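You operate a simulated robot arm through the tools that you are given. There is no shell and no other tool.

Carry out the task below with a simulated robot arm. There is one attempt and no reset: what you move stays moved.

Task
Gauge the green-banded bar and file it under its size.
Fine: lay it in the vee, let the red gauge lever down on it, lay it in that slot of the size rack; lever down again; leave the other bars.

It is judged by the outcome, as a careful person would: the job done as asked, and still so three seconds after it is handed in. It fails if anything else is knocked over, pushed out of place, dropped, spilled or broken.

Robot
A 7-joint arm with a two-finger parallel gripper, fixed in place. Base frame: the origin is on the floor under the middle of its stand, x ahead of it, y to its left, z up; the work surface is at about z = 0.88. Lengths are in m, angles in degrees, forces in N, time in s.
With the tool pointing down near the work surface it reaches from about 0.28 to 0.64 m from the base axis. Its first joint turns from -166.0 to 166.0 degrees. Payload 1.57 kg.
The TCP is the grasp point between the finger pads, 0.03 m short of the fingertips. In the tool frame z runs along the fingers and y along their closing line. The gripper opens to 0.08 m. The fingers are 0.017 m wide and 0.012 m thick; the gripper's body (0.04 by 0.082 m) begins 0.08 m behind the TCP.
Orientation is told as [roll, pitch, yaw] about the base's x, y, z axes, in that order, counted from this pose: with the fingers straight down and closing along the base's y, the tool's x points along the base's -x, its y along +y and its z along -z.

Tools
- The arm moves only by the tool move_arm. Its arguments are lists of equal length, an entry for each row: "angular": the turn, a rotation vector about the base's x, y, z in degrees, a list of three; "translation": the shift along the base's x, y, z in m, a list of three; "hand": the opening, from 0 (shut) to 1 (fully open). In form: {"angular": [[wx, wy, wz], ...], "translation": [[tx, ty, tz], ...], "hand": [hand, ...]}. A call has 1 to 20 rows; each row is the pose to reach, as a shift and turn from the pose commanded when the call began. Each row takes 0.2 s and may step no farther than 0.05 m and 8.6 degrees from the row before; otherwise, or with a gripper value out of range, the whole call is refused. A pose out of reach is approached as far as the arm can. The call stops where the force on the tool passes 40 N (or 10 N more than at its start, if that is more) or the arm is blocked; 0.2 s more then pass. Each finger travels about 0.072 m/s and halts on what it meets, pressing with about 38 N; the grip force reading is that of the motor and also rises with nothing between the fingers. The clock runs only during rows and for 0.2 s after the last one: add rows that repeat a pose to give the fingers time. It gives the time, the measured TCP pose, the force on the tool (base axes), the opening and the grip force at its end, in the units of the frame above (readings bear some noise), with the torque about the TCP (base axes, N m) and any sound that the robot's microphone picked up.
- Cameras (640 x 400 px; columns grow to the right, rows downward): "scene" is fixed at [0.4066, 0.6408, 1.4703]; the picture's right is [-1.00, 0.08, 0.00], its down [0.04, 0.48, -0.88] and it looks along [-0.07, -0.87, -0.48] (base axes); focal length 292 px, centre (320, 200). "wrist" rides on the gripper at [0.072, -0.007, -0.122] in the tool frame; the picture's right is [0.09, 1.00, 0.00], its down [-0.84, 0.08, -0.54] and it looks along [-0.54, 0.05, 0.84] (tool axes); focal length 238 px, centre (320, 200). There is no depth. A picture from a camera that has moved, and an enlarged one, comes with that camera's place and axes in the base frame and with its lens. The place of the scene camera against the robot may be out by one fixed shift of up to 0.025 m in any direction.
- camera(camera): a new picture of that camera. No time passes.
- raise_lower(by): slides the trunk up (or, below 0, down) by that many m; the arm rides with it, the base frame stays. It gives what a move gives, with no picture.
- zoom(camera, box): a new picture of the part [left, top, right, bottom] of that camera's present view, enlarged. No time passes.
- sign_off(): hands the job in; it is judged then, once.

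Places have to be worked out from the pictures, the camera data and where the tool is seen. Open the gripper and draw the arm clear of the work before you hand the job in, unless the task says otherwise.

The tools are called after "Call:" as name(argument=value, ...) on one line, values as JSON. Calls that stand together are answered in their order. move_arm: Moves the arm, as the interface text tells. Its arguments: {"type":"object","properties":{"angular":{"type":"array"},"translation":{"type":"array"},"hand":{"type":"array"}},"required":["angular","translation","hand"]} The other tools are called the same way: raise_lower (by) moves the trunk up or down; camera (camera) takes a picture; zoom (camera, box) takes an enlarged picture of a part of a camera's view; sign_off () hands the job in.

At the start:

```text
t: 0.0
ee_pos: [0.588, 0.0864, 1.2667]
tool_rot: [0.1, 0.0, 0.0]
force: [-0.3, -0.1, 0.2]
moment: [-0.03, 0.01, -0.04]
finger_gap: 0.08
finger_force: 0.0
trunk travel left (down, up): [-0.625, 0.365]
```

scene: 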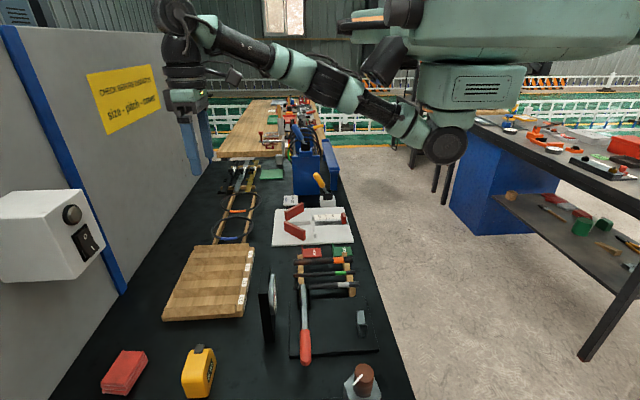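
wrist: 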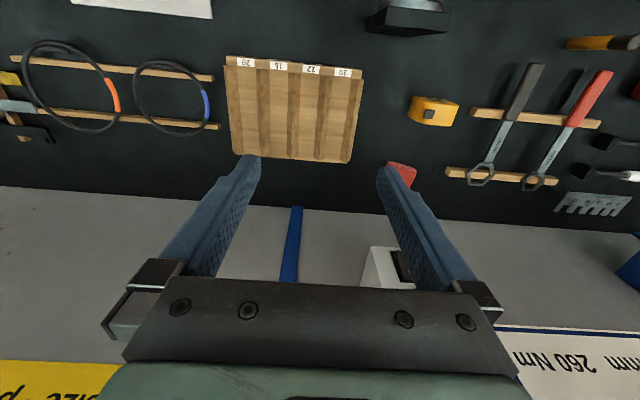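

I'll start by looking closely at the bars, the gauge and the rack from the fixed camera.

Call:
zoom(camera="scene", box=[240, 230, 400, 380])

Call:
zoom(camera="scene", box=[150, 230, 270, 330])

Call:
zoom(camera="scene", box=[280, 240, 370, 305])

```text
2.67 times, centred on (320, 305) of scene
camera zoom: at [0.4066, 0.6408, 1.4703], right [-1.0, 0.08, 0.0], down [0.04, 0.48, -0.88], along [-0.07, -0.87, -0.48], focal length 779 px, centre (320, -80)
```

zoom: 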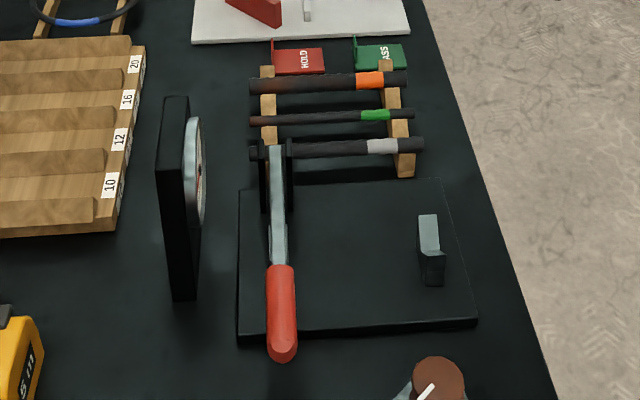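

```text
4.00 times, centred on (210, 280) of scene
camera zoom: at [0.4066, 0.6408, 1.4703], right [-1.0, 0.08, 0.0], down [0.04, 0.48, -0.88], along [-0.07, -0.87, -0.48], focal length 1169 px, centre (760, -120)
```

zoom: 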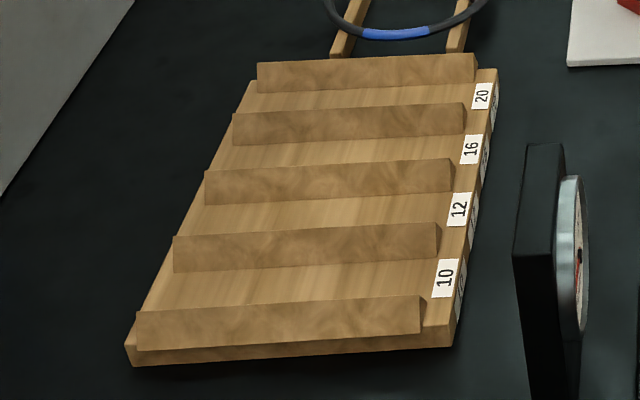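

```text
6.15 times, centred on (325, 272) of scene
camera zoom: at [0.4066, 0.6408, 1.4703], right [-1.0, 0.08, 0.0], down [0.04, 0.48, -0.88], along [-0.07, -0.87, -0.48], focal length 1798 px, centre (289, -246)
```

zoom: 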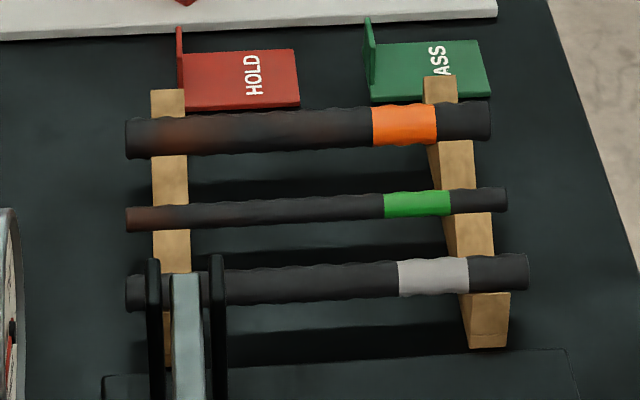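

The bars lie along x near (0.35, 0.04), the gauge is near (0.34, 0.20), and the rack spans about x 0.55–0.72 with slots 20/16/12/10 running towards +y. I'll carry the wrist camera back, staying high, to look at the gauge and the bars.

Call:
move_arm(angular=[[0, 0, 0], [0, 0, 0], [0, 0, 0], [0, 0, 0], [0, 0, 0], [0, 0, 0], [0, 0, 0], [0, 0, 0]], translation=[[-0.036, 0.009, -0.008], [-0.072, 0.018, -0.016], [-0.108, 0.027, -0.024], [-0.144, 0.036, -0.032], [-0.18, 0.045, -0.04], [-0.216, 0.054, -0.048], [-0.252, 0.063, -0.056], [-0.288, 0.072, -0.064]], hand=[1, 1, 1, 1, 1, 1, 1, 1])

Call:
camera(camera="wrist")

Call:
camera(camera="scene")

```text
t: 1.8
ee_pos: [0.299, 0.1568, 1.2058]
tool_rot: [-0.1, 0.1, 0.0]
force: [-1.0, -0.2, -0.9]
moment: [-0.01, -0.02, -0.02]
finger_gap: 0.0801
finger_force: 0.1
trunk travel left (down, up): [-0.625, 0.365]
```

```text
taken
camera wrist: at [0.2264, 0.1502, 1.3263], right [-0.09, 1.0, 0.0], down [0.84, 0.08, 0.54], along [0.54, 0.05, -0.84], focal length 238 px, centre (320, 200)
```

wrist: 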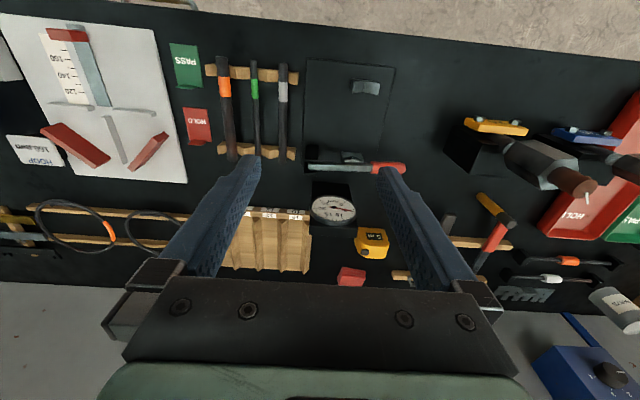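

```text
taken
```

scene: 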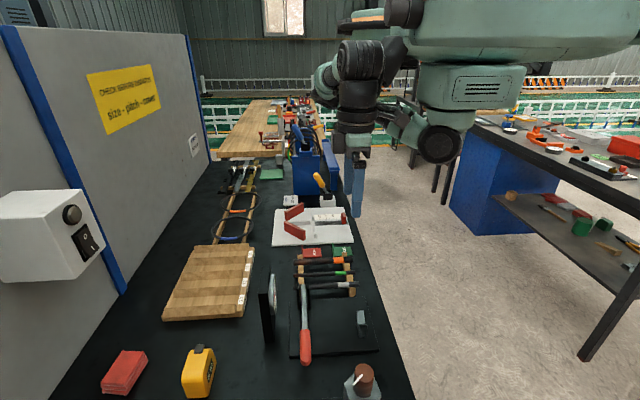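

Call:
zoom(camera="wrist", box=[190, 40, 430, 190])

Call:
zoom(camera="wrist", box=[290, 130, 420, 230])

Call:
zoom(camera="scene", box=[250, 270, 390, 370])

```text
2.67 times, centred on (310, 115) of wrist
camera zoom: at [0.2264, 0.1502, 1.3263], right [-0.09, 1.0, 0.0], down [0.84, 0.08, 0.54], along [0.54, 0.05, -0.84], focal length 636 px, centre (347, 427)
```

zoom: 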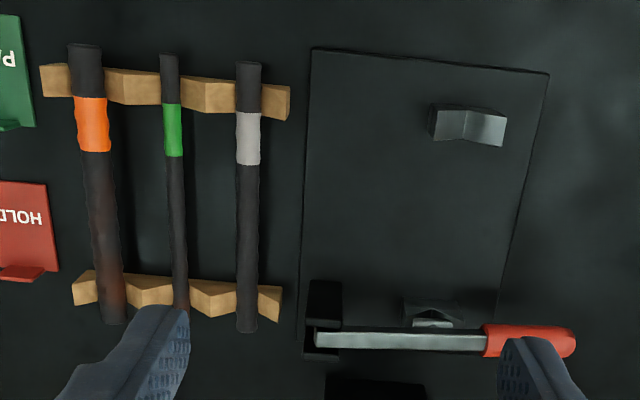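

```text
4.00 times, centred on (355, 180) of wrist
camera zoom: at [0.2264, 0.1502, 1.3263], right [-0.09, 1.0, 0.0], down [0.84, 0.08, 0.54], along [0.54, 0.05, -0.84], focal length 953 px, centre (180, 280)
```

zoom: 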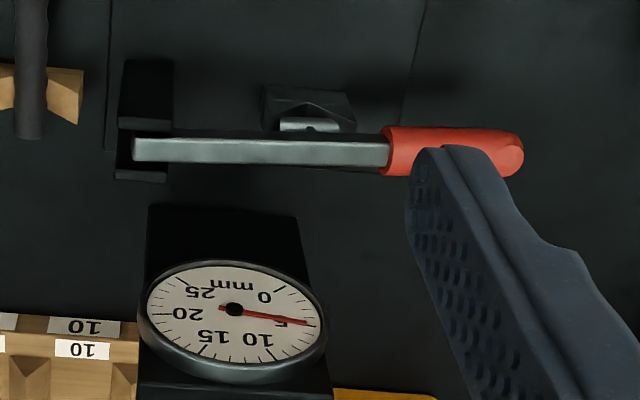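

```text
4.00 times, centred on (320, 320) of scene
camera zoom: at [0.4066, 0.6408, 1.4703], right [-1.0, 0.08, 0.0], down [0.04, 0.48, -0.88], along [-0.07, -0.87, -0.48], focal length 1169 px, centre (320, -280)
```

zoom: 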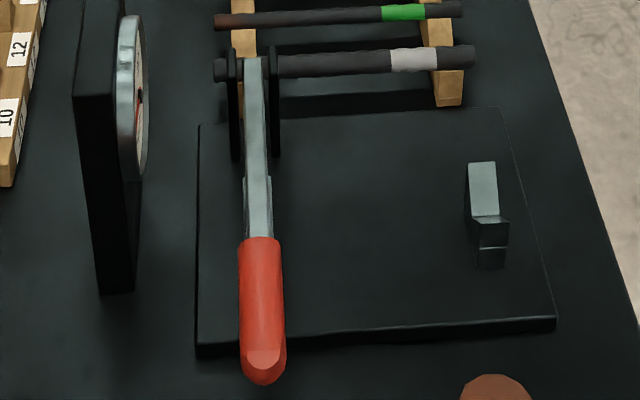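

The zooms show two vee blocks on the plate (near x≈0.27 and 0.39, y≈0.22). The lever is pivoted at y≈0.15 with its red handle towards +y, and the dial reads about 5 with nothing under it. I'll move a little to see the lever and vees between the fingers.

Call:
move_arm(angular=[[0, 0, 0], [0, 0, 0], [0, 0, 0]], translation=[[-0.01, 0.03, -0.03], [-0.02, 0.05, -0.06], [-0.025, 0.06, -0.085]], hand=[1, 1, 1])

Call:
camera(camera="wrist")

Call:
zoom(camera="wrist", box=[220, 100, 400, 212])

```text
t: 2.6
ee_pos: [0.2744, 0.2169, 1.1163]
tool_rot: [0.0, 0.1, 0.0]
force: [-0.4, 0.4, 0.2]
moment: [0.0, -0.01, 0.0]
finger_gap: 0.0799
finger_force: 0.0
trunk travel left (down, up): [-0.625, 0.365]
```

```text
taken
camera wrist: at [0.2017, 0.2105, 1.2388], right [-0.09, 1.0, 0.0], down [0.84, 0.08, 0.54], along [0.54, 0.05, -0.84], focal length 238 px, centre (320, 200)
```

wrist: 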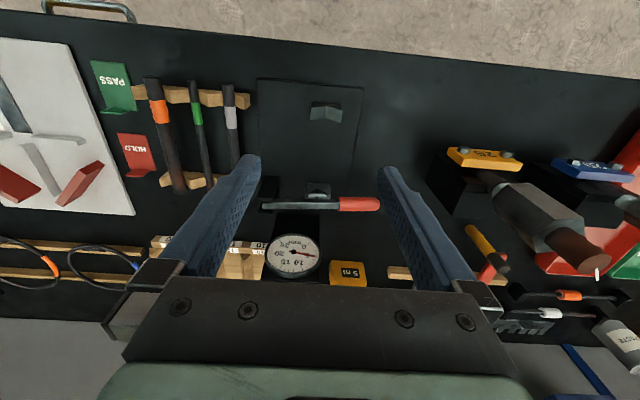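

```text
3.56 times, centred on (310, 156) of wrist
camera zoom: at [0.2017, 0.2105, 1.2388], right [-0.09, 1.0, 0.0], down [0.84, 0.08, 0.54], along [0.54, 0.05, -0.84], focal length 848 px, centre (356, 356)
```

zoom: 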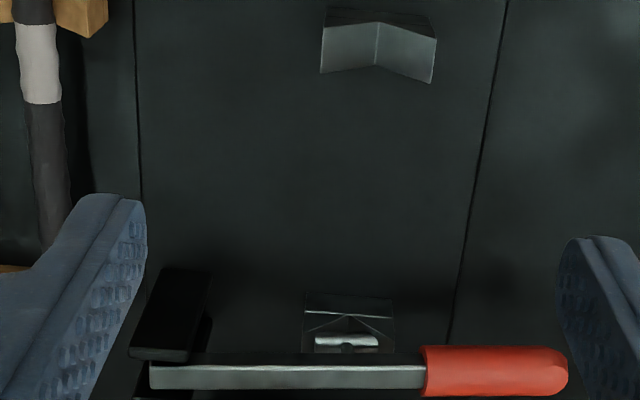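

Triangulating the two views puts the handle end near (0.40, 0.323, 0.93), the pivot end near (0.40, 0.146, 0.953), and the vees at y≈0.225. I'll zoom on the pivot and dial before touching the lever.

Call:
zoom(camera="scene", box=[285, 275, 335, 310])

Call:
zoom(camera="wrist", box=[250, 175, 350, 285])

Call:
zoom(camera="scene", box=[285, 300, 385, 370])

```text
11.43 times, centred on (310, 292) of scene
camera zoom: at [0.4066, 0.6408, 1.4703], right [-1.0, 0.08, 0.0], down [0.04, 0.48, -0.88], along [-0.07, -0.87, -0.48], focal length 3339 px, centre (434, -857)
```

zoom: 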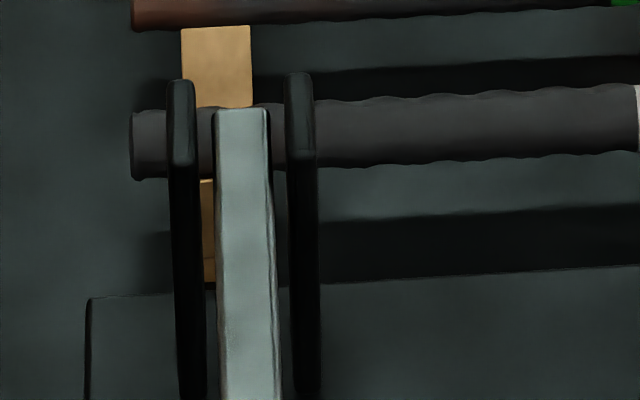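

```text
3.64 times, centred on (300, 230) of wrist
camera zoom: at [0.2017, 0.2105, 1.2388], right [-0.09, 1.0, 0.0], down [0.84, 0.08, 0.54], along [0.54, 0.05, -0.84], focal length 867 px, centre (393, 91)
```

zoom: 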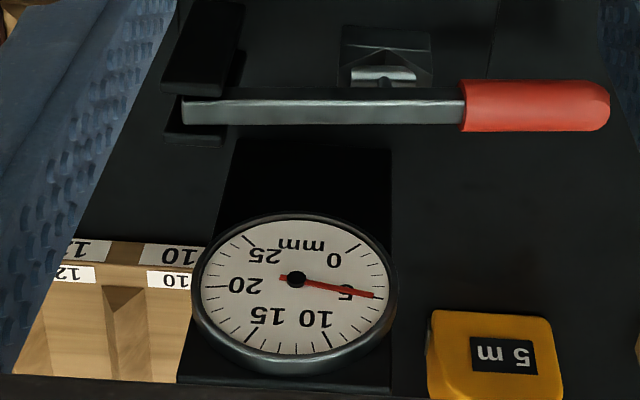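

```text
5.71 times, centred on (335, 335) of scene
camera zoom: at [0.4066, 0.6408, 1.4703], right [-1.0, 0.08, 0.0], down [0.04, 0.48, -0.88], along [-0.07, -0.87, -0.48], focal length 1670 px, centre (234, -571)
```

zoom: 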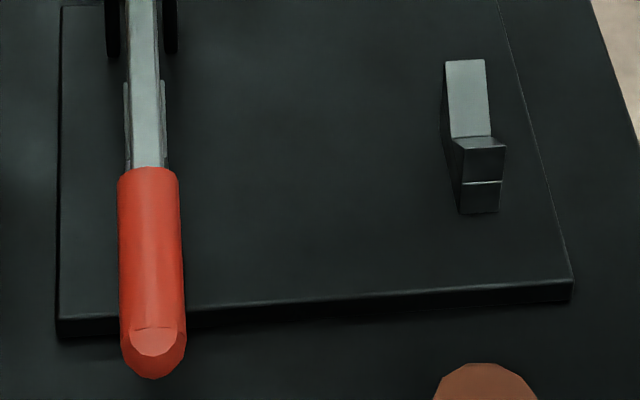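

The dial reads exactly 5 at rest. The dial face is near x≈0.457 and the board rises to about z≈1.10. I'll turn the tool so the fingers close along x and move above the handle, staying clear of the dial board.

Call:
move_arm(angular=[[0, 0, -8], [0, 0, -16], [0, 0, -24], [0, 0, -32], [0, 0, -40], [0, 0, -48], [0, 0, -56], [0, 0, -64], [0, 0, -72], [0, 0, -80], [0, 0, -88], [0, 0, -90]], translation=[[0, 0.01, 0.02], [0, 0.02, 0.04], [0.01, 0.03, 0.05], [0.025, 0.04, 0.05], [0.04, 0.05, 0.05], [0.055, 0.06, 0.05], [0.07, 0.07, 0.05], [0.085, 0.078, 0.05], [0.1, 0.085, 0.05], [0.112, 0.085, 0.05], [0.124, 0.085, 0.05], [0.1256, 0.085, 0.05]], hand=[1, 1, 1, 1, 1, 1, 1, 0.9, 0.8, 0.8, 0.8, 0.8])

Call:
camera(camera="wrist")

Call:
camera(camera="scene")

```text
t: 5.2
ee_pos: [0.3998, 0.3043, 1.1687]
tool_rot: [0.0, 0.0, -90.1]
force: [-0.1, 0.5, -0.3]
moment: [-0.01, 0.01, 0.0]
finger_gap: 0.0639
finger_force: 0.0
trunk travel left (down, up): [-0.625, 0.365]
```

```text
taken
camera wrist: at [0.3925, 0.3762, 1.2895], right [1.0, 0.09, 0.0], down [0.08, -0.84, 0.54], along [0.05, -0.54, -0.84], focal length 238 px, centre (320, 200)
```

wrist: 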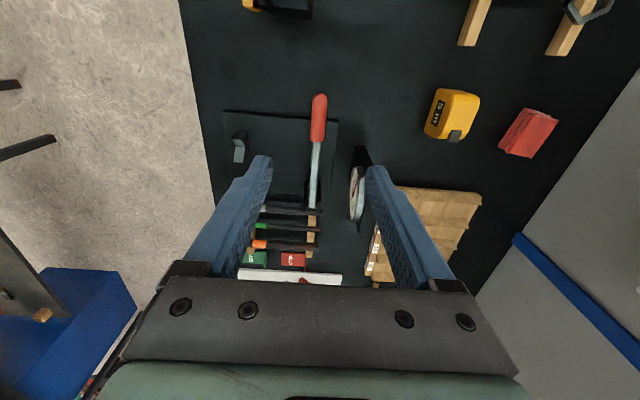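

```text
taken
```

scene: 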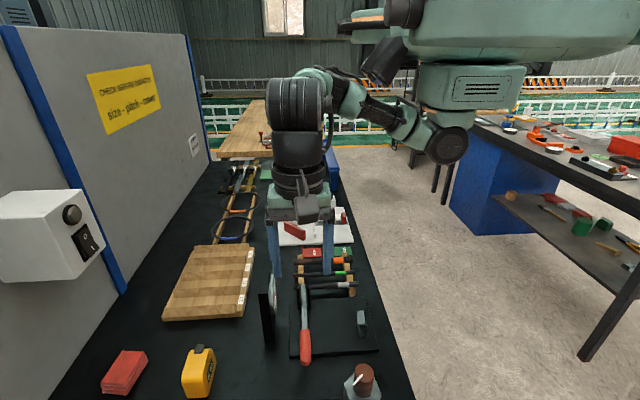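

Call:
zoom(camera="wrist", box=[220, 85, 400, 205])

Call:
zoom(camera="wrist", box=[285, 85, 385, 155])

```text
3.33 times, centred on (310, 145) of wrist
camera zoom: at [0.3925, 0.3762, 1.2895], right [1.0, 0.09, 0.0], down [0.08, -0.84, 0.54], along [0.05, -0.54, -0.84], focal length 794 px, centre (353, 383)
```

zoom: 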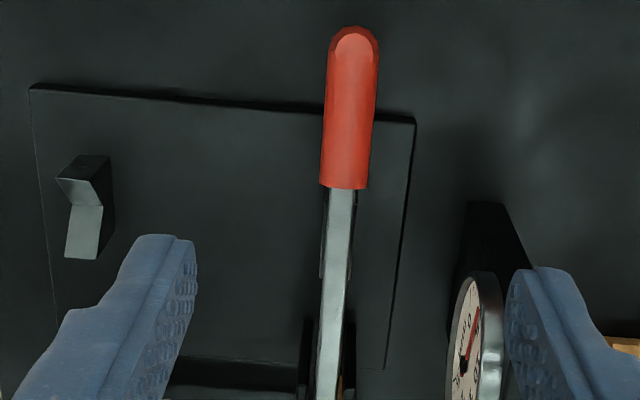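

```text
5.71 times, centred on (335, 120) of wrist
camera zoom: at [0.3925, 0.3762, 1.2895], right [1.0, 0.09, 0.0], down [0.08, -0.84, 0.54], along [0.05, -0.54, -0.84], focal length 1362 px, centre (234, 657)
```

zoom: 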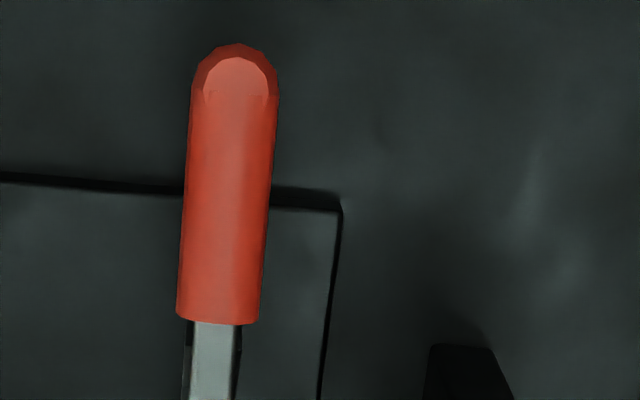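

The handle axis is at x≈0.399, y≈0.257–0.32, z≈0.935, about 22 mm thick. I'll tilt the tool 16° back and lower around the handle, fingers straddling it in x.

Call:
move_arm(angular=[[-8, 0, 0], [-16, 0, 0], [-16, 0, 0], [-16, 0, 0], [-16, 0, 0], [-16, 0, 0], [-16, 0, 0], [-16, 0, 0]], translation=[[0, 0, -0.03], [-0.001, -0.005, -0.07], [-0.001, -0.011, -0.11], [-0.001, -0.011, -0.15], [-0.001, -0.011, -0.18], [-0.001, -0.011, -0.21], [-0.001, -0.011, -0.2345], [-0.001, -0.011, -0.2345]], hand=[0.8, 0.8, 0.8, 0.8, 0.8, 0.8, 0.8, 0.8])

Call:
camera(camera="wrist")

Call:
zoom(camera="scene", box=[230, 230, 390, 380])

```text
t: 7.0
ee_pos: [0.3988, 0.2934, 0.9304]
tool_rot: [0.1, -15.9, -90.0]
force: [0.2, 0.8, 0.5]
moment: [0.0, 0.0, -0.01]
finger_gap: 0.0643
finger_force: 0.0
trunk travel left (down, up): [-0.625, 0.365]
```

```text
taken
camera wrist: at [0.3909, 0.3965, 1.0282], right [1.0, 0.09, -0.02], down [0.08, -0.65, 0.75], along [0.05, -0.75, -0.66], focal length 238 px, centre (320, 200)
```

wrist: 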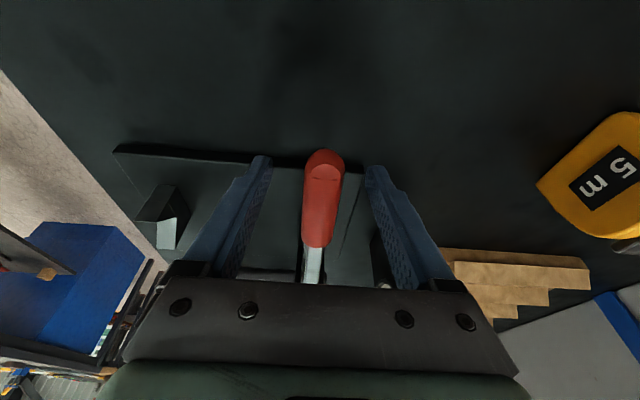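

```text
2.67 times, centred on (310, 305) of scene
camera zoom: at [0.4066, 0.6408, 1.4703], right [-1.0, 0.08, 0.0], down [0.04, 0.48, -0.88], along [-0.07, -0.87, -0.48], focal length 779 px, centre (347, -80)
```

zoom: 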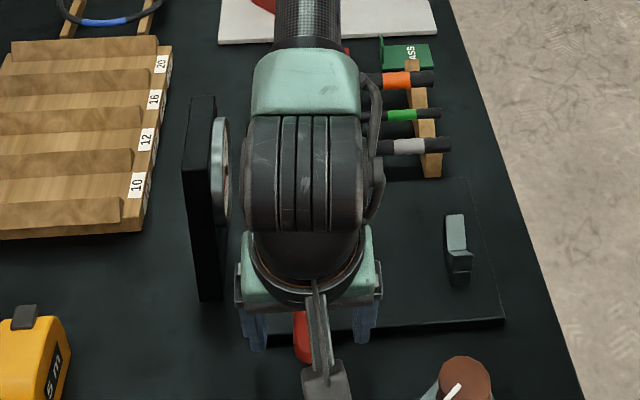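

The handle sits centred between the fingers with no contact forces. I'll close on it.

Call:
move_arm(angular=[[0, 0, 0], [0, 0, 0], [0, 0, 0]], translation=[[0, 0, 0.002], [0, 0, 0.002], [0, 0, 0.002]], hand=[0.5, 0.2, 0.2])

Call:
camera(camera="wrist")

```text
t: 7.8
ee_pos: [0.4003, 0.2939, 0.9341]
tool_rot: [0.1, -16.0, -90.0]
force: [4.5, 0.2, -0.8]
moment: [-0.06, -0.05, 0.06]
finger_gap: 0.0211
finger_force: 34.5
trunk travel left (down, up): [-0.625, 0.365]
```

```text
taken
camera wrist: at [0.392, 0.3962, 1.0316], right [1.0, 0.09, -0.02], down [0.08, -0.66, 0.75], along [0.05, -0.75, -0.66], focal length 238 px, centre (320, 200)
```

wrist: 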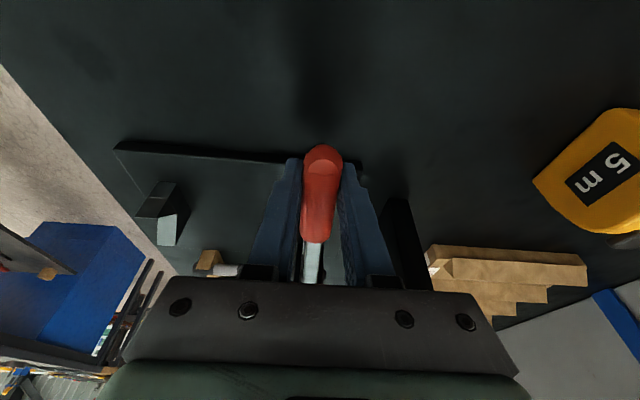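

The grip is on the handle (21 mm). I'll now swing it up the first 30° about the pivot (y≈0.150, z≈0.952) and check the forces and sound.

Call:
move_arm(angular=[[6, 0, 0], [12, 0, 0], [18, 0, 0], [24, 0, 0], [30, 0, 0]], translation=[[0.001, 0.0011, 0.0152], [0.0015, 0.0006, 0.0304], [0.0015, -0.0015, 0.0454], [0.0015, -0.0052, 0.0602], [0.0015, -0.0103, 0.0744]], hand=[0.2, 0.2, 0.2, 0.2, 0.2])

Call:
camera(camera="wrist")

Call:
camera(camera="scene")

```text
t: 9.0
ee_pos: [0.4002, 0.2837, 1.0109]
tool_rot: [0.1, 14.2, -89.7]
force: [-4.7, -3.3, -1.8]
moment: [-0.13, 0.05, -0.03]
finger_gap: 0.0223
finger_force: 6.3
trunk travel left (down, up): [-0.625, 0.365]
```

```text
taken
camera wrist: at [0.3917, 0.324, 1.1468], right [1.0, 0.09, 0.02], down [0.08, -0.94, 0.32], along [0.05, -0.32, -0.95], focal length 238 px, centre (320, 200)
```

wrist: 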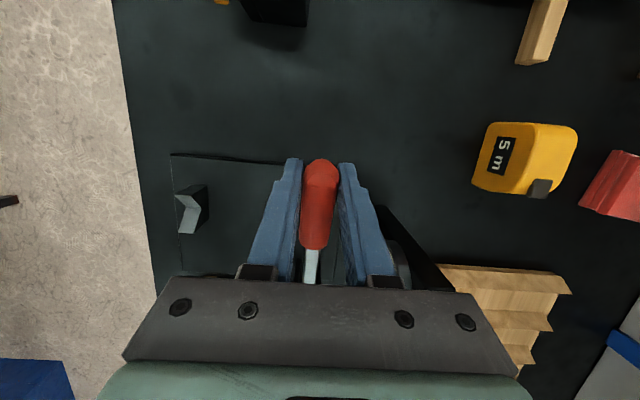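

```text
taken
```

scene: 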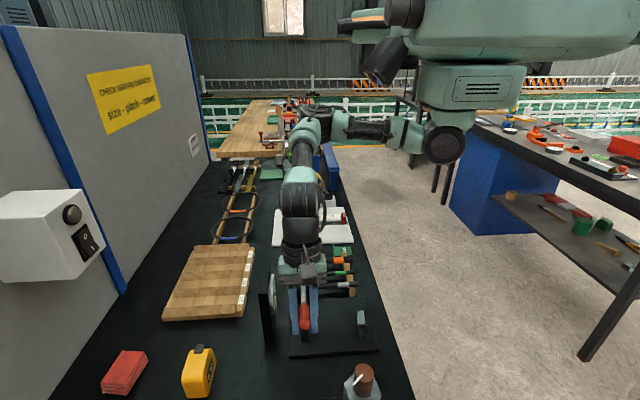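

The lever follows with small forces. I'll continue the arc another 42°, easing x back 1 mm and keeping the grip.

Call:
move_arm(angular=[[6, 0, 0], [12, 0, 0], [18, 0, 0], [24, 0, 0], [30, 0, 0], [36, 0, 0], [42, 0, 0]], translation=[[-0.0007, -0.0067, 0.0137], [-0.001, -0.0147, 0.0266], [-0.001, -0.024, 0.0385], [-0.001, -0.0345, 0.0495], [-0.001, -0.0461, 0.0592], [-0.001, -0.0587, 0.0678], [-0.001, -0.0721, 0.0749]], hand=[0.15, 0.15, 0.15, 0.15, 0.15, 0.15, 0.15])

Call:
camera(camera="wrist")

Call:
camera(camera="scene")

```text
t: 10.6
ee_pos: [0.4003, 0.2078, 1.0801]
tool_rot: [-0.6, 55.4, -90.3]
force: [-4.5, -12.8, -24.6]
moment: [-0.47, 0.02, 0.02]
finger_gap: 0.0217
finger_force: 35.3
trunk travel left (down, up): [-0.625, 0.365]
```

```text
taken
camera wrist: at [0.3932, 0.1481, 1.2089], right [1.0, 0.06, 0.07], down [0.08, -0.92, -0.38], along [0.04, 0.39, -0.92], focal length 238 px, centre (320, 200)
```

wrist: 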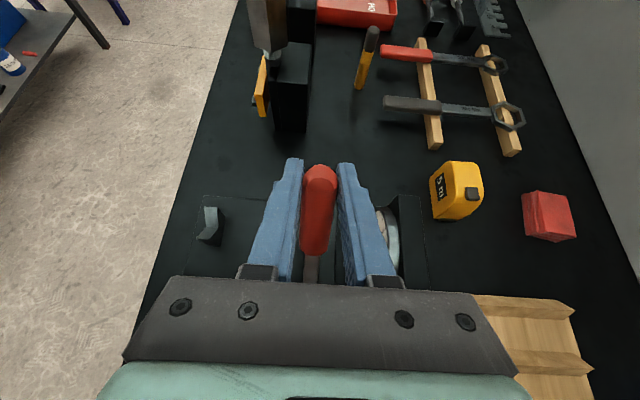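

```text
taken
```

scene: 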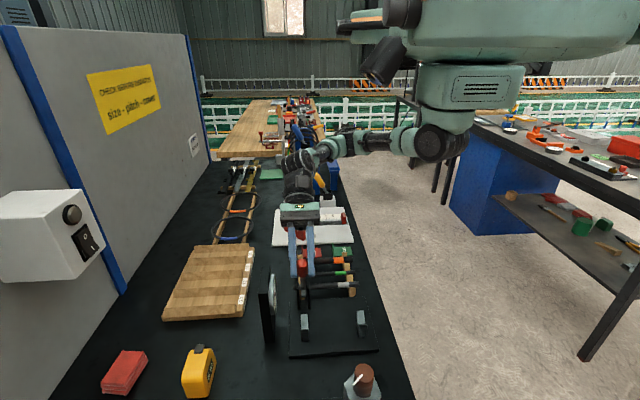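

The 27 N reading points along the lever towards the pivot, so my assumed radius is slightly large. Refitting the three measured points gives a pivot near y≈0.164, z≈0.956 and radius ≈0.132. I'll relax inward first.

Call:
move_arm(angular=[[0, 0, 0], [0, 0, 0]], translation=[[0, -0.0025, -0.0035], [0, -0.0036, -0.005]], hand=[0.15, 0.15])

Call:
zoom(camera="scene", box=[240, 230, 400, 380])

```text
t: 11.2
ee_pos: [0.3999, 0.2063, 1.0818]
tool_rot: [0.2, 56.2, -89.7]
force: [-4.9, -6.4, 0.0]
moment: [-1.0, 0.12, 0.09]
finger_gap: 0.0213
finger_force: 34.3
trunk travel left (down, up): [-0.625, 0.365]
```

```text
2.67 times, centred on (320, 305) of scene
camera zoom: at [0.4066, 0.6408, 1.4703], right [-1.0, 0.08, 0.0], down [0.04, 0.48, -0.88], along [-0.07, -0.87, -0.48], focal length 779 px, centre (320, -80)
```

zoom: 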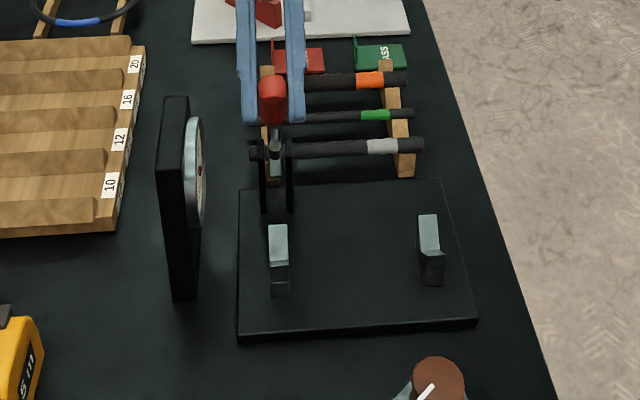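

The cheeks in the earlier view put the pivot nearer y≈0.149, z≈0.943, which fits the readings (radius ≈0.146, lever at about 66°). The radial load is gone, and the plate and bars haven't moved. I'll continue towards vertical on that circle.

Call:
move_arm(angular=[[3.5, 0, 0], [9.5, 0, 0], [15.5, 0, 0]], translation=[[-0.0005, -0.0134, 0.004], [-0.0007, -0.0282, 0.008], [-0.0007, -0.0434, 0.0104]], hand=[0.15, 0.15, 0.15])

Call:
zoom(camera="scene", box=[240, 230, 400, 380])

```text
t: 12.0
ee_pos: [0.3997, 0.162, 1.0899]
tool_rot: [0.1, 71.5, -89.7]
force: [-4.0, -0.7, 1.2]
moment: [-0.22, 0.03, 0.02]
finger_gap: 0.0219
finger_force: 12.6
trunk travel left (down, up): [-0.625, 0.365]
```

```text
2.67 times, centred on (320, 305) of scene
camera zoom: at [0.4066, 0.6408, 1.4703], right [-1.0, 0.08, 0.0], down [0.04, 0.48, -0.88], along [-0.07, -0.87, -0.48], focal length 779 px, centre (320, -80)
```

zoom: 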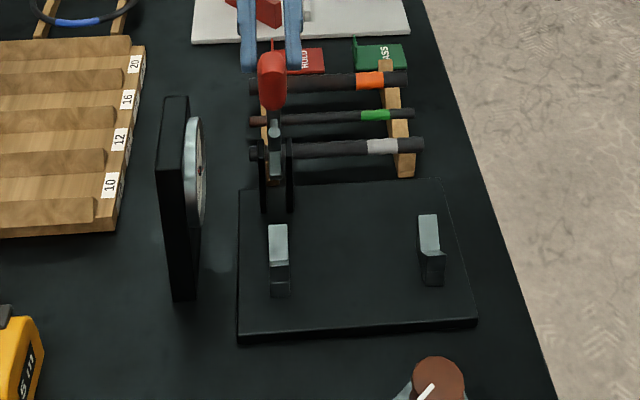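

Forces are near zero now, so the circle is right. I'll carry the lever a little past vertical and watch for a stop.

Call:
move_arm(angular=[[4, 0, 0], [8, 0, 0], [12, 0, 0]], translation=[[-0.0005, -0.0102, 0.0006], [-0.0007, -0.0204, 0.0007], [-0.0007, -0.0306, 0.0]], hand=[0.15, 0.15, 0.15])

Call:
zoom(camera="scene", box=[240, 230, 400, 380])

```text
t: 12.8
ee_pos: [0.3997, 0.1312, 1.0896]
tool_rot: [0.6, 83.7, -89.6]
force: [1.0, -0.1, 0.7]
moment: [0.02, 0.0, 0.02]
finger_gap: 0.0117
finger_force: 0.0
trunk travel left (down, up): [-0.625, 0.365]
```

```text
2.67 times, centred on (320, 305) of scene
camera zoom: at [0.4066, 0.6408, 1.4703], right [-1.0, 0.08, 0.0], down [0.04, 0.48, -0.88], along [-0.07, -0.87, -0.48], focal length 779 px, centre (320, -80)
```

zoom: 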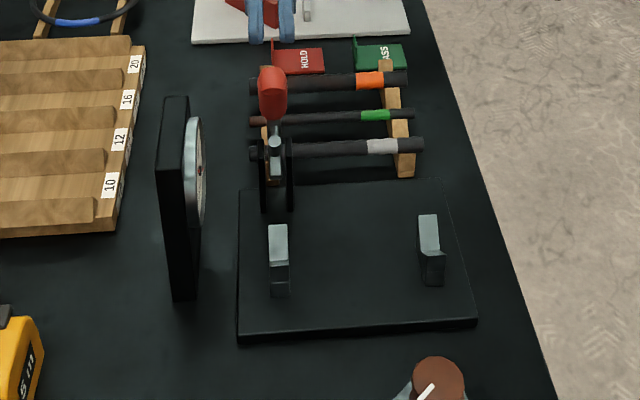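

The fingers slid off the handle and the lever is standing up on its own. I'll look from the wrist camera to see where it stands.

Call:
camera(camera="wrist")

Call:
zoom(camera="scene", box=[270, 230, 340, 310])

```text
taken
camera wrist: at [0.3911, 0.0193, 1.1747], right [1.0, 0.01, 0.09], down [0.08, -0.63, -0.77], along [0.05, 0.77, -0.63], focal length 238 px, centre (320, 200)
```

wrist: 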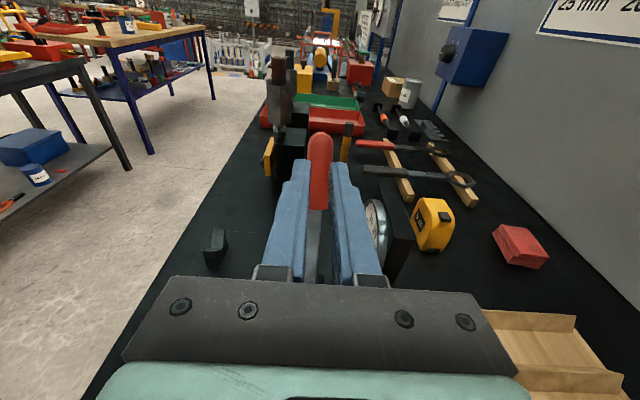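

```text
5.00 times, centred on (305, 270) of scene
camera zoom: at [0.4066, 0.6408, 1.4703], right [-1.0, 0.08, 0.0], down [0.04, 0.48, -0.88], along [-0.07, -0.87, -0.48], focal length 1461 px, centre (395, -150)
```

zoom: 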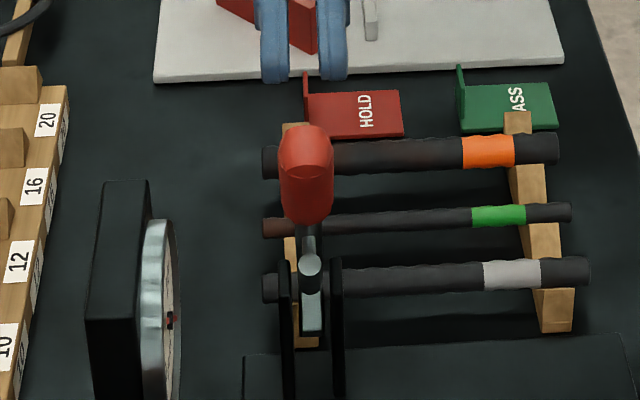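

The lever stands raised, but the two views disagree on its angle. I'll zoom in, then back off slightly along the tool axis and check whether it stays put.

Call:
zoom(camera="wrist", box=[260, 110, 400, 290])

Call:
move_arm(angular=[[0, 0, 0], [0, 0, 0], [0, 0, 0]], translation=[[0, -0.02, 0.005], [0, -0.05, 0.02], [0, -0.08, 0.04]], hand=[0.15, 0.15, 0.15])

Call:
camera(camera="wrist")

Call:
zoom(camera="scene", box=[270, 230, 340, 310])

```text
2.22 times, centred on (330, 200) of wrist
camera zoom: at [0.3911, 0.0193, 1.1747], right [1.0, 0.01, 0.09], down [0.08, -0.63, -0.77], along [0.05, 0.77, -0.63], focal length 530 px, centre (298, 200)
```

zoom: 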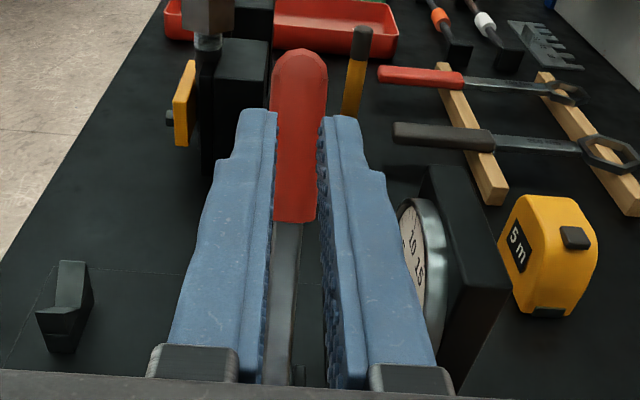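

```text
t: 13.6
ee_pos: [0.3994, 0.0517, 1.1305]
tool_rot: [0.1, 83.6, -90.0]
force: [0.0, -0.8, -0.2]
moment: [0.01, -0.02, 0.0]
finger_gap: 0.0119
finger_force: 0.2
trunk travel left (down, up): [-0.625, 0.365]
```

```text
taken
camera wrist: at [0.3918, -0.0606, 1.2148], right [1.0, 0.01, 0.09], down [0.08, -0.63, -0.77], along [0.05, 0.77, -0.63], focal length 238 px, centre (320, 200)
```

wrist: 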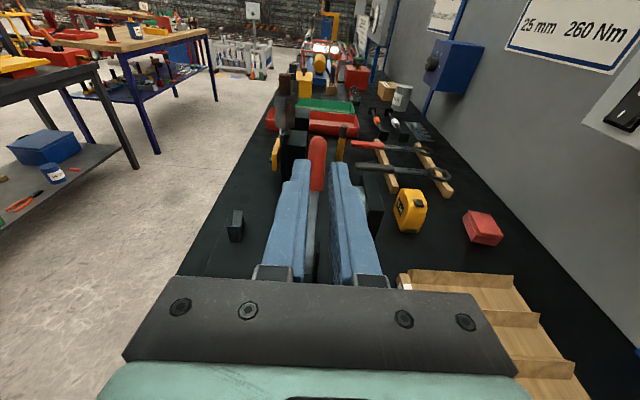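

```text
5.00 times, centred on (305, 270) of scene
camera zoom: at [0.4066, 0.6408, 1.4703], right [-1.0, 0.08, 0.0], down [0.04, 0.48, -0.88], along [-0.07, -0.87, -0.48], focal length 1461 px, centre (395, -150)
```

zoom: 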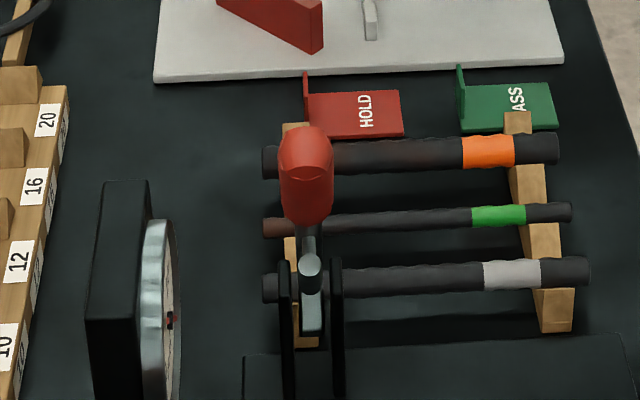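

The lever stays raised by itself, and nothing else has moved. I'll now bring the tool back to pointing straight down, at a safe height near the bars.

Call:
move_arm(angular=[[-8.36, 0, 0], [-16.72, 0, 0], [-25.08, 0, 0], [-33.44, 0, 0], [-41.8, 0, 0], [-50.16, 0, 0], [-58.52, 0, 0], [-66.88, 0, 0], [-75.24, 0, 0], [-83.6, 0, 0]], translation=[[-0.009, -0.004, 0.005], [-0.018, -0.008, 0.01], [-0.027, -0.01, 0.01], [-0.036, -0.012, 0.01], [-0.045, -0.014, 0.01], [-0.054, -0.016, 0.01], [-0.063, -0.018, 0.01], [-0.072, -0.02, 0.01], [-0.08, -0.02, 0.01], [-0.085, -0.02, 0.01]], hand=[0.2, 0.3, 0.4, 0.45, 0.45, 0.45, 0.45, 0.45, 0.45, 0.45])

Call:
move_arm(angular=[[0, 0, 8.2], [0, 0, 16.4], [0, 0, 24.6], [0, 0, 32.8], [0, 0, 41], [0, 0, 49.2], [0, 0, 57.4], [0, 0, 65.6], [0, 0, 73.8], [0, 0, 82], [0, 0, 90]], translation=[[0, 0, 0], [0, 0, 0], [0, 0, 0], [0, 0, 0], [0, 0, 0], [0, 0, 0], [0, 0, 0], [0, 0.005, 0], [0, 0.01, 0], [0, 0.015, 0], [0, 0.015, 0]], hand=[0.45, 0.45, 0.45, 0.45, 0.45, 0.45, 0.45, 0.45, 0.45, 0.45, 0.45])

Call:
camera(camera="wrist")

Call:
camera(camera="scene")

```text
t: 15.8
ee_pos: [0.3155, 0.0323, 1.1398]
tool_rot: [0.0, -0.3, -90.0]
force: [0.1, -0.6, 0.4]
moment: [0.0, -0.01, -0.01]
finger_gap: 0.0357
finger_force: 0.1
trunk travel left (down, up): [-0.625, 0.365]
```

```text
t: 18.2
ee_pos: [0.3138, 0.0471, 1.1407]
tool_rot: [0.0, -0.1, 0.2]
force: [-0.8, 0.1, -0.6]
moment: [-0.02, 0.01, 0.0]
finger_gap: 0.0361
finger_force: 0.2
trunk travel left (down, up): [-0.625, 0.365]
```

```text
taken
camera wrist: at [0.2404, 0.0409, 1.2618], right [-0.1, 1.0, 0.0], down [0.84, 0.08, 0.54], along [0.54, 0.05, -0.84], focal length 238 px, centre (320, 200)
```

wrist: 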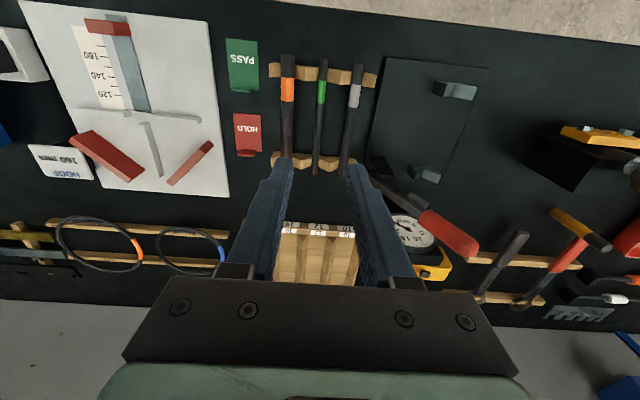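

```text
taken
```

scene: 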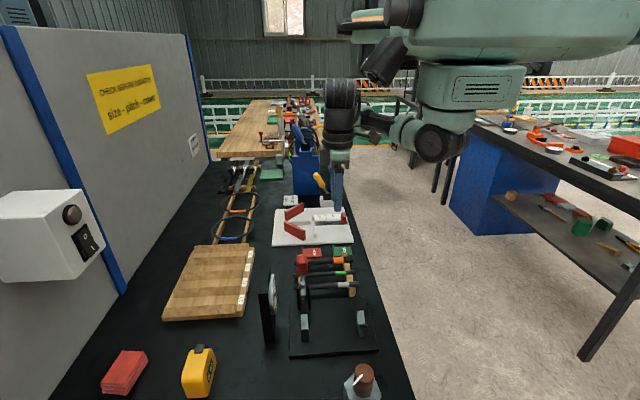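

I now have a good overhead view of the bars and a side view of the raised lever. I'll zoom on both for exact positions.

Call:
zoom(camera="wrist", box=[260, 40, 400, 180])

Call:
zoom(camera="wrist", box=[350, 140, 500, 270])

Call:
zoom(camera="wrist", box=[270, 210, 370, 290])

```text
2.86 times, centred on (330, 110) of wrist
camera zoom: at [0.2404, 0.0409, 1.2618], right [-0.1, 1.0, 0.0], down [0.84, 0.08, 0.54], along [0.54, 0.05, -0.84], focal length 681 px, centre (291, 457)
```

zoom: 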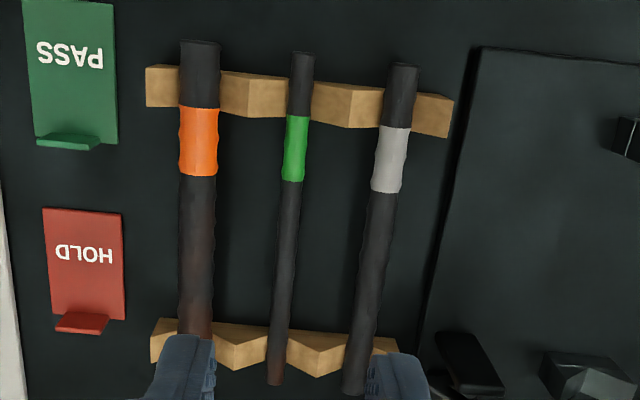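

```text
3.08 times, centred on (425, 205) of wrist
camera zoom: at [0.2404, 0.0409, 1.2618], right [-0.1, 1.0, 0.0], down [0.84, 0.08, 0.54], along [0.54, 0.05, -0.84], focal length 733 px, centre (-3, 185)
```

zoom: 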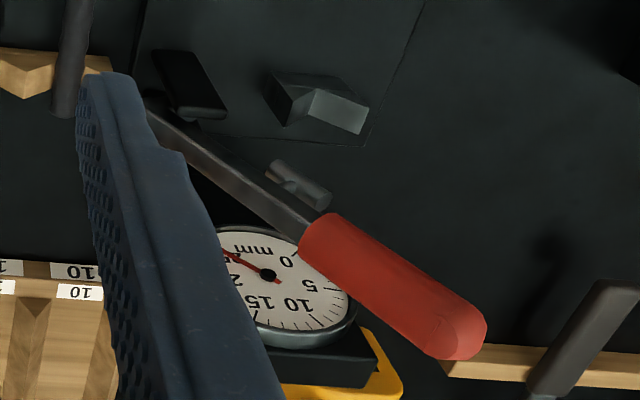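

```text
5.00 times, centred on (320, 250) of wrist
camera zoom: at [0.2404, 0.0409, 1.2618], right [-0.1, 1.0, 0.0], down [0.84, 0.08, 0.54], along [0.54, 0.05, -0.84], focal length 1192 px, centre (320, -50)
```

zoom: 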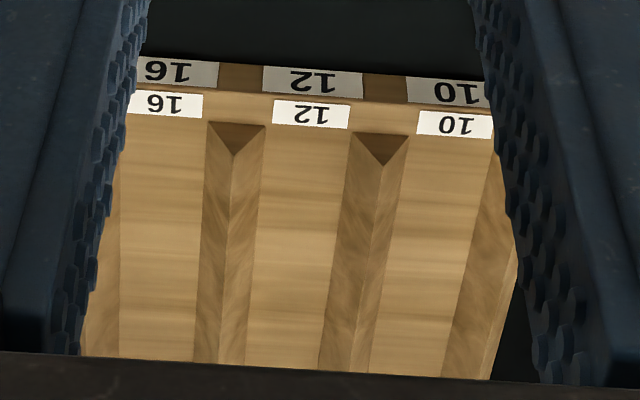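

The green bar's axis is near y≈0.0475, z≈0.897, spanning x≈0.253–0.422. The lever rests open at roughly 57–65° and holds there. Next I'll zoom on both vees to work out the placing height.

Call:
zoom(camera="wrist", box=[425, 70, 485, 110])

Call:
zoom(camera="wrist", box=[395, 150, 455, 190])

Call:
zoom(camera="scene", box=[290, 300, 380, 360])

```text
10.00 times, centred on (455, 90) of wrist
camera zoom: at [0.2404, 0.0409, 1.2618], right [-0.1, 1.0, 0.0], down [0.84, 0.08, 0.54], along [0.54, 0.05, -0.84], focal length 2384 px, centre (-1030, 1300)
```

zoom: 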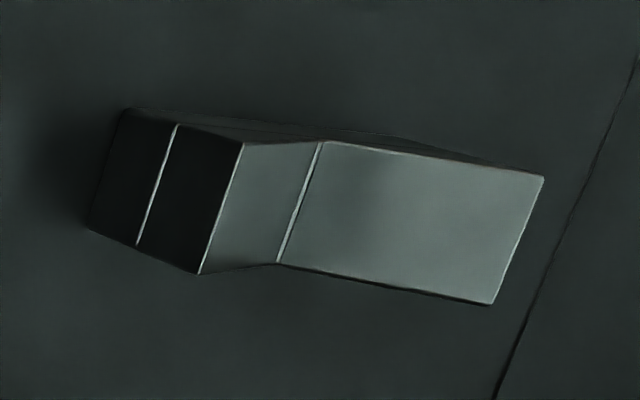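

```text
10.00 times, centred on (425, 170) of wrist
camera zoom: at [0.2404, 0.0409, 1.2618], right [-0.1, 1.0, 0.0], down [0.84, 0.08, 0.54], along [0.54, 0.05, -0.84], focal length 2384 px, centre (-730, 500)
```

zoom: 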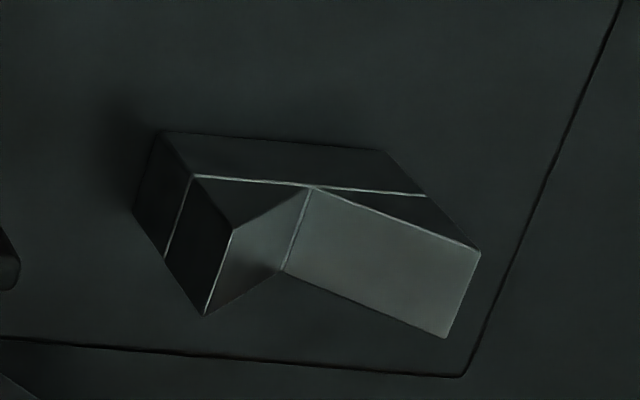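

```text
6.67 times, centred on (335, 330) of scene
camera zoom: at [0.4066, 0.6408, 1.4703], right [-1.0, 0.08, 0.0], down [0.04, 0.48, -0.88], along [-0.07, -0.87, -0.48], focal length 1948 px, centre (220, -667)
```

zoom: 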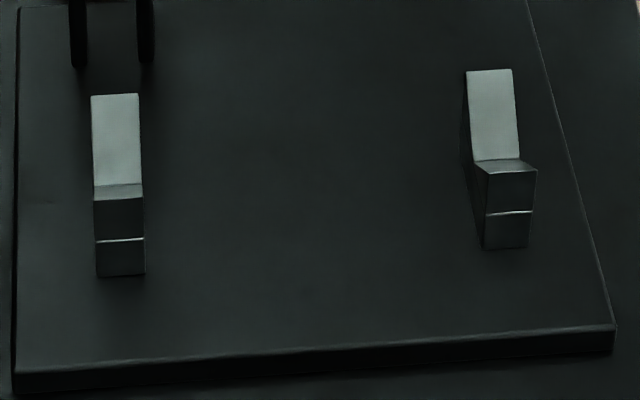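

The vee valley runs along x at y≈0.2245, z≈0.912, with near vee x 0.265–0.281 and far vee x 0.389–0.404. I'll lower towards the green bar with a narrow 30 mm opening so the fingers clear its neighbours.

Call:
move_arm(angular=[[0, 0, 0], [0, 0, 0], [0, 0, 0], [0, 0, 0], [0, 0, 0]], translation=[[0.004, 0.0002, -0.04], [0.008, 0.0004, -0.08], [0.0112, 0.0004, -0.12], [0.0112, 0.0004, -0.16], [0.0112, 0.0004, -0.185]], hand=[0.38, 0.38, 0.38, 0.38, 0.38])

Call:
camera(camera="wrist")

Call:
zoom(camera="scene", box=[270, 235, 370, 305])

```text
t: 19.4
ee_pos: [0.3262, 0.0464, 0.9543]
tool_rot: [0.0, -0.1, 0.0]
force: [-0.7, -0.1, 0.0]
moment: [0.0, -0.01, -0.01]
finger_gap: 0.0306
finger_force: 0.0
trunk travel left (down, up): [-0.625, 0.365]
```

```text
taken
camera wrist: at [0.2514, 0.04, 1.0763], right [-0.09, 1.0, 0.0], down [0.84, 0.08, 0.54], along [0.54, 0.05, -0.84], focal length 238 px, centre (320, 200)
```

wrist: 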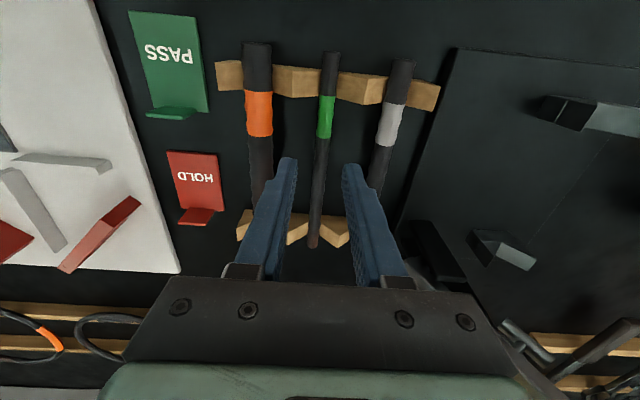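

```text
5.71 times, centred on (320, 270) of scene
camera zoom: at [0.4066, 0.6408, 1.4703], right [-1.0, 0.08, 0.0], down [0.04, 0.48, -0.88], along [-0.07, -0.87, -0.48], focal length 1670 px, centre (320, -200)
```

zoom: 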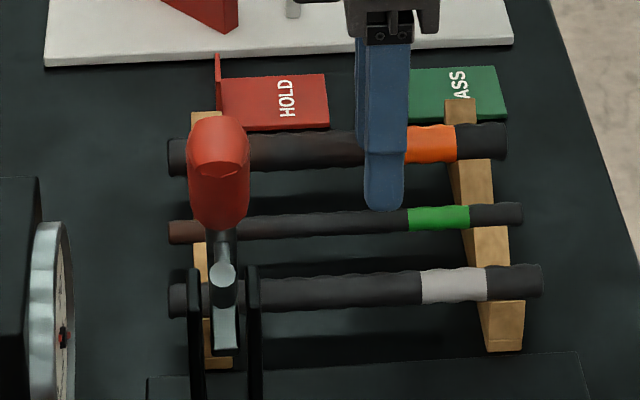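

The bar lies between the fingers at y≈0.048, z≈0.898, with both neighbours clear. I'll go down so the tips sit just below the bar, then grip it.

Call:
move_arm(angular=[[0, 0, 0], [0, 0, 0], [0, 0, 0]], translation=[[0, 0.001, -0.015], [0, 0.001, -0.028], [0, 0.001, -0.037]], hand=[0.38, 0.38, 0.38])

Call:
camera(camera="wrist")

Call:
zoom(camera="scene", box=[290, 245, 370, 305])

```text
t: 20.2
ee_pos: [0.3234, 0.0484, 0.9187]
tool_rot: [0.0, -0.1, 0.0]
force: [0.1, -0.1, 0.0]
moment: [-0.02, 0.01, 0.01]
finger_gap: 0.0305
finger_force: 0.0
trunk travel left (down, up): [-0.625, 0.365]
```

```text
taken
camera wrist: at [0.2516, 0.0421, 1.0394], right [-0.09, 1.0, 0.0], down [0.84, 0.08, 0.54], along [0.54, 0.05, -0.84], focal length 238 px, centre (320, 200)
```

wrist: 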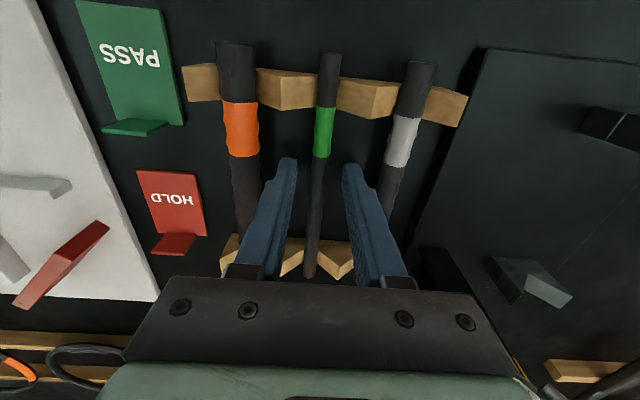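

```text
6.67 times, centred on (330, 275) of scene
camera zoom: at [0.4066, 0.6408, 1.4703], right [-1.0, 0.08, 0.0], down [0.04, 0.48, -0.88], along [-0.07, -0.87, -0.48], focal length 1948 px, centre (253, -300)
```

zoom: 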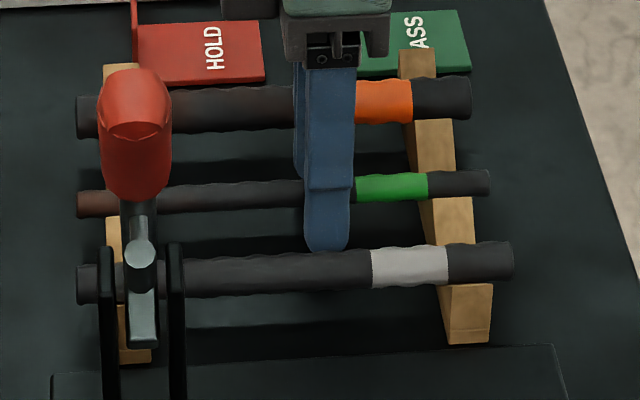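

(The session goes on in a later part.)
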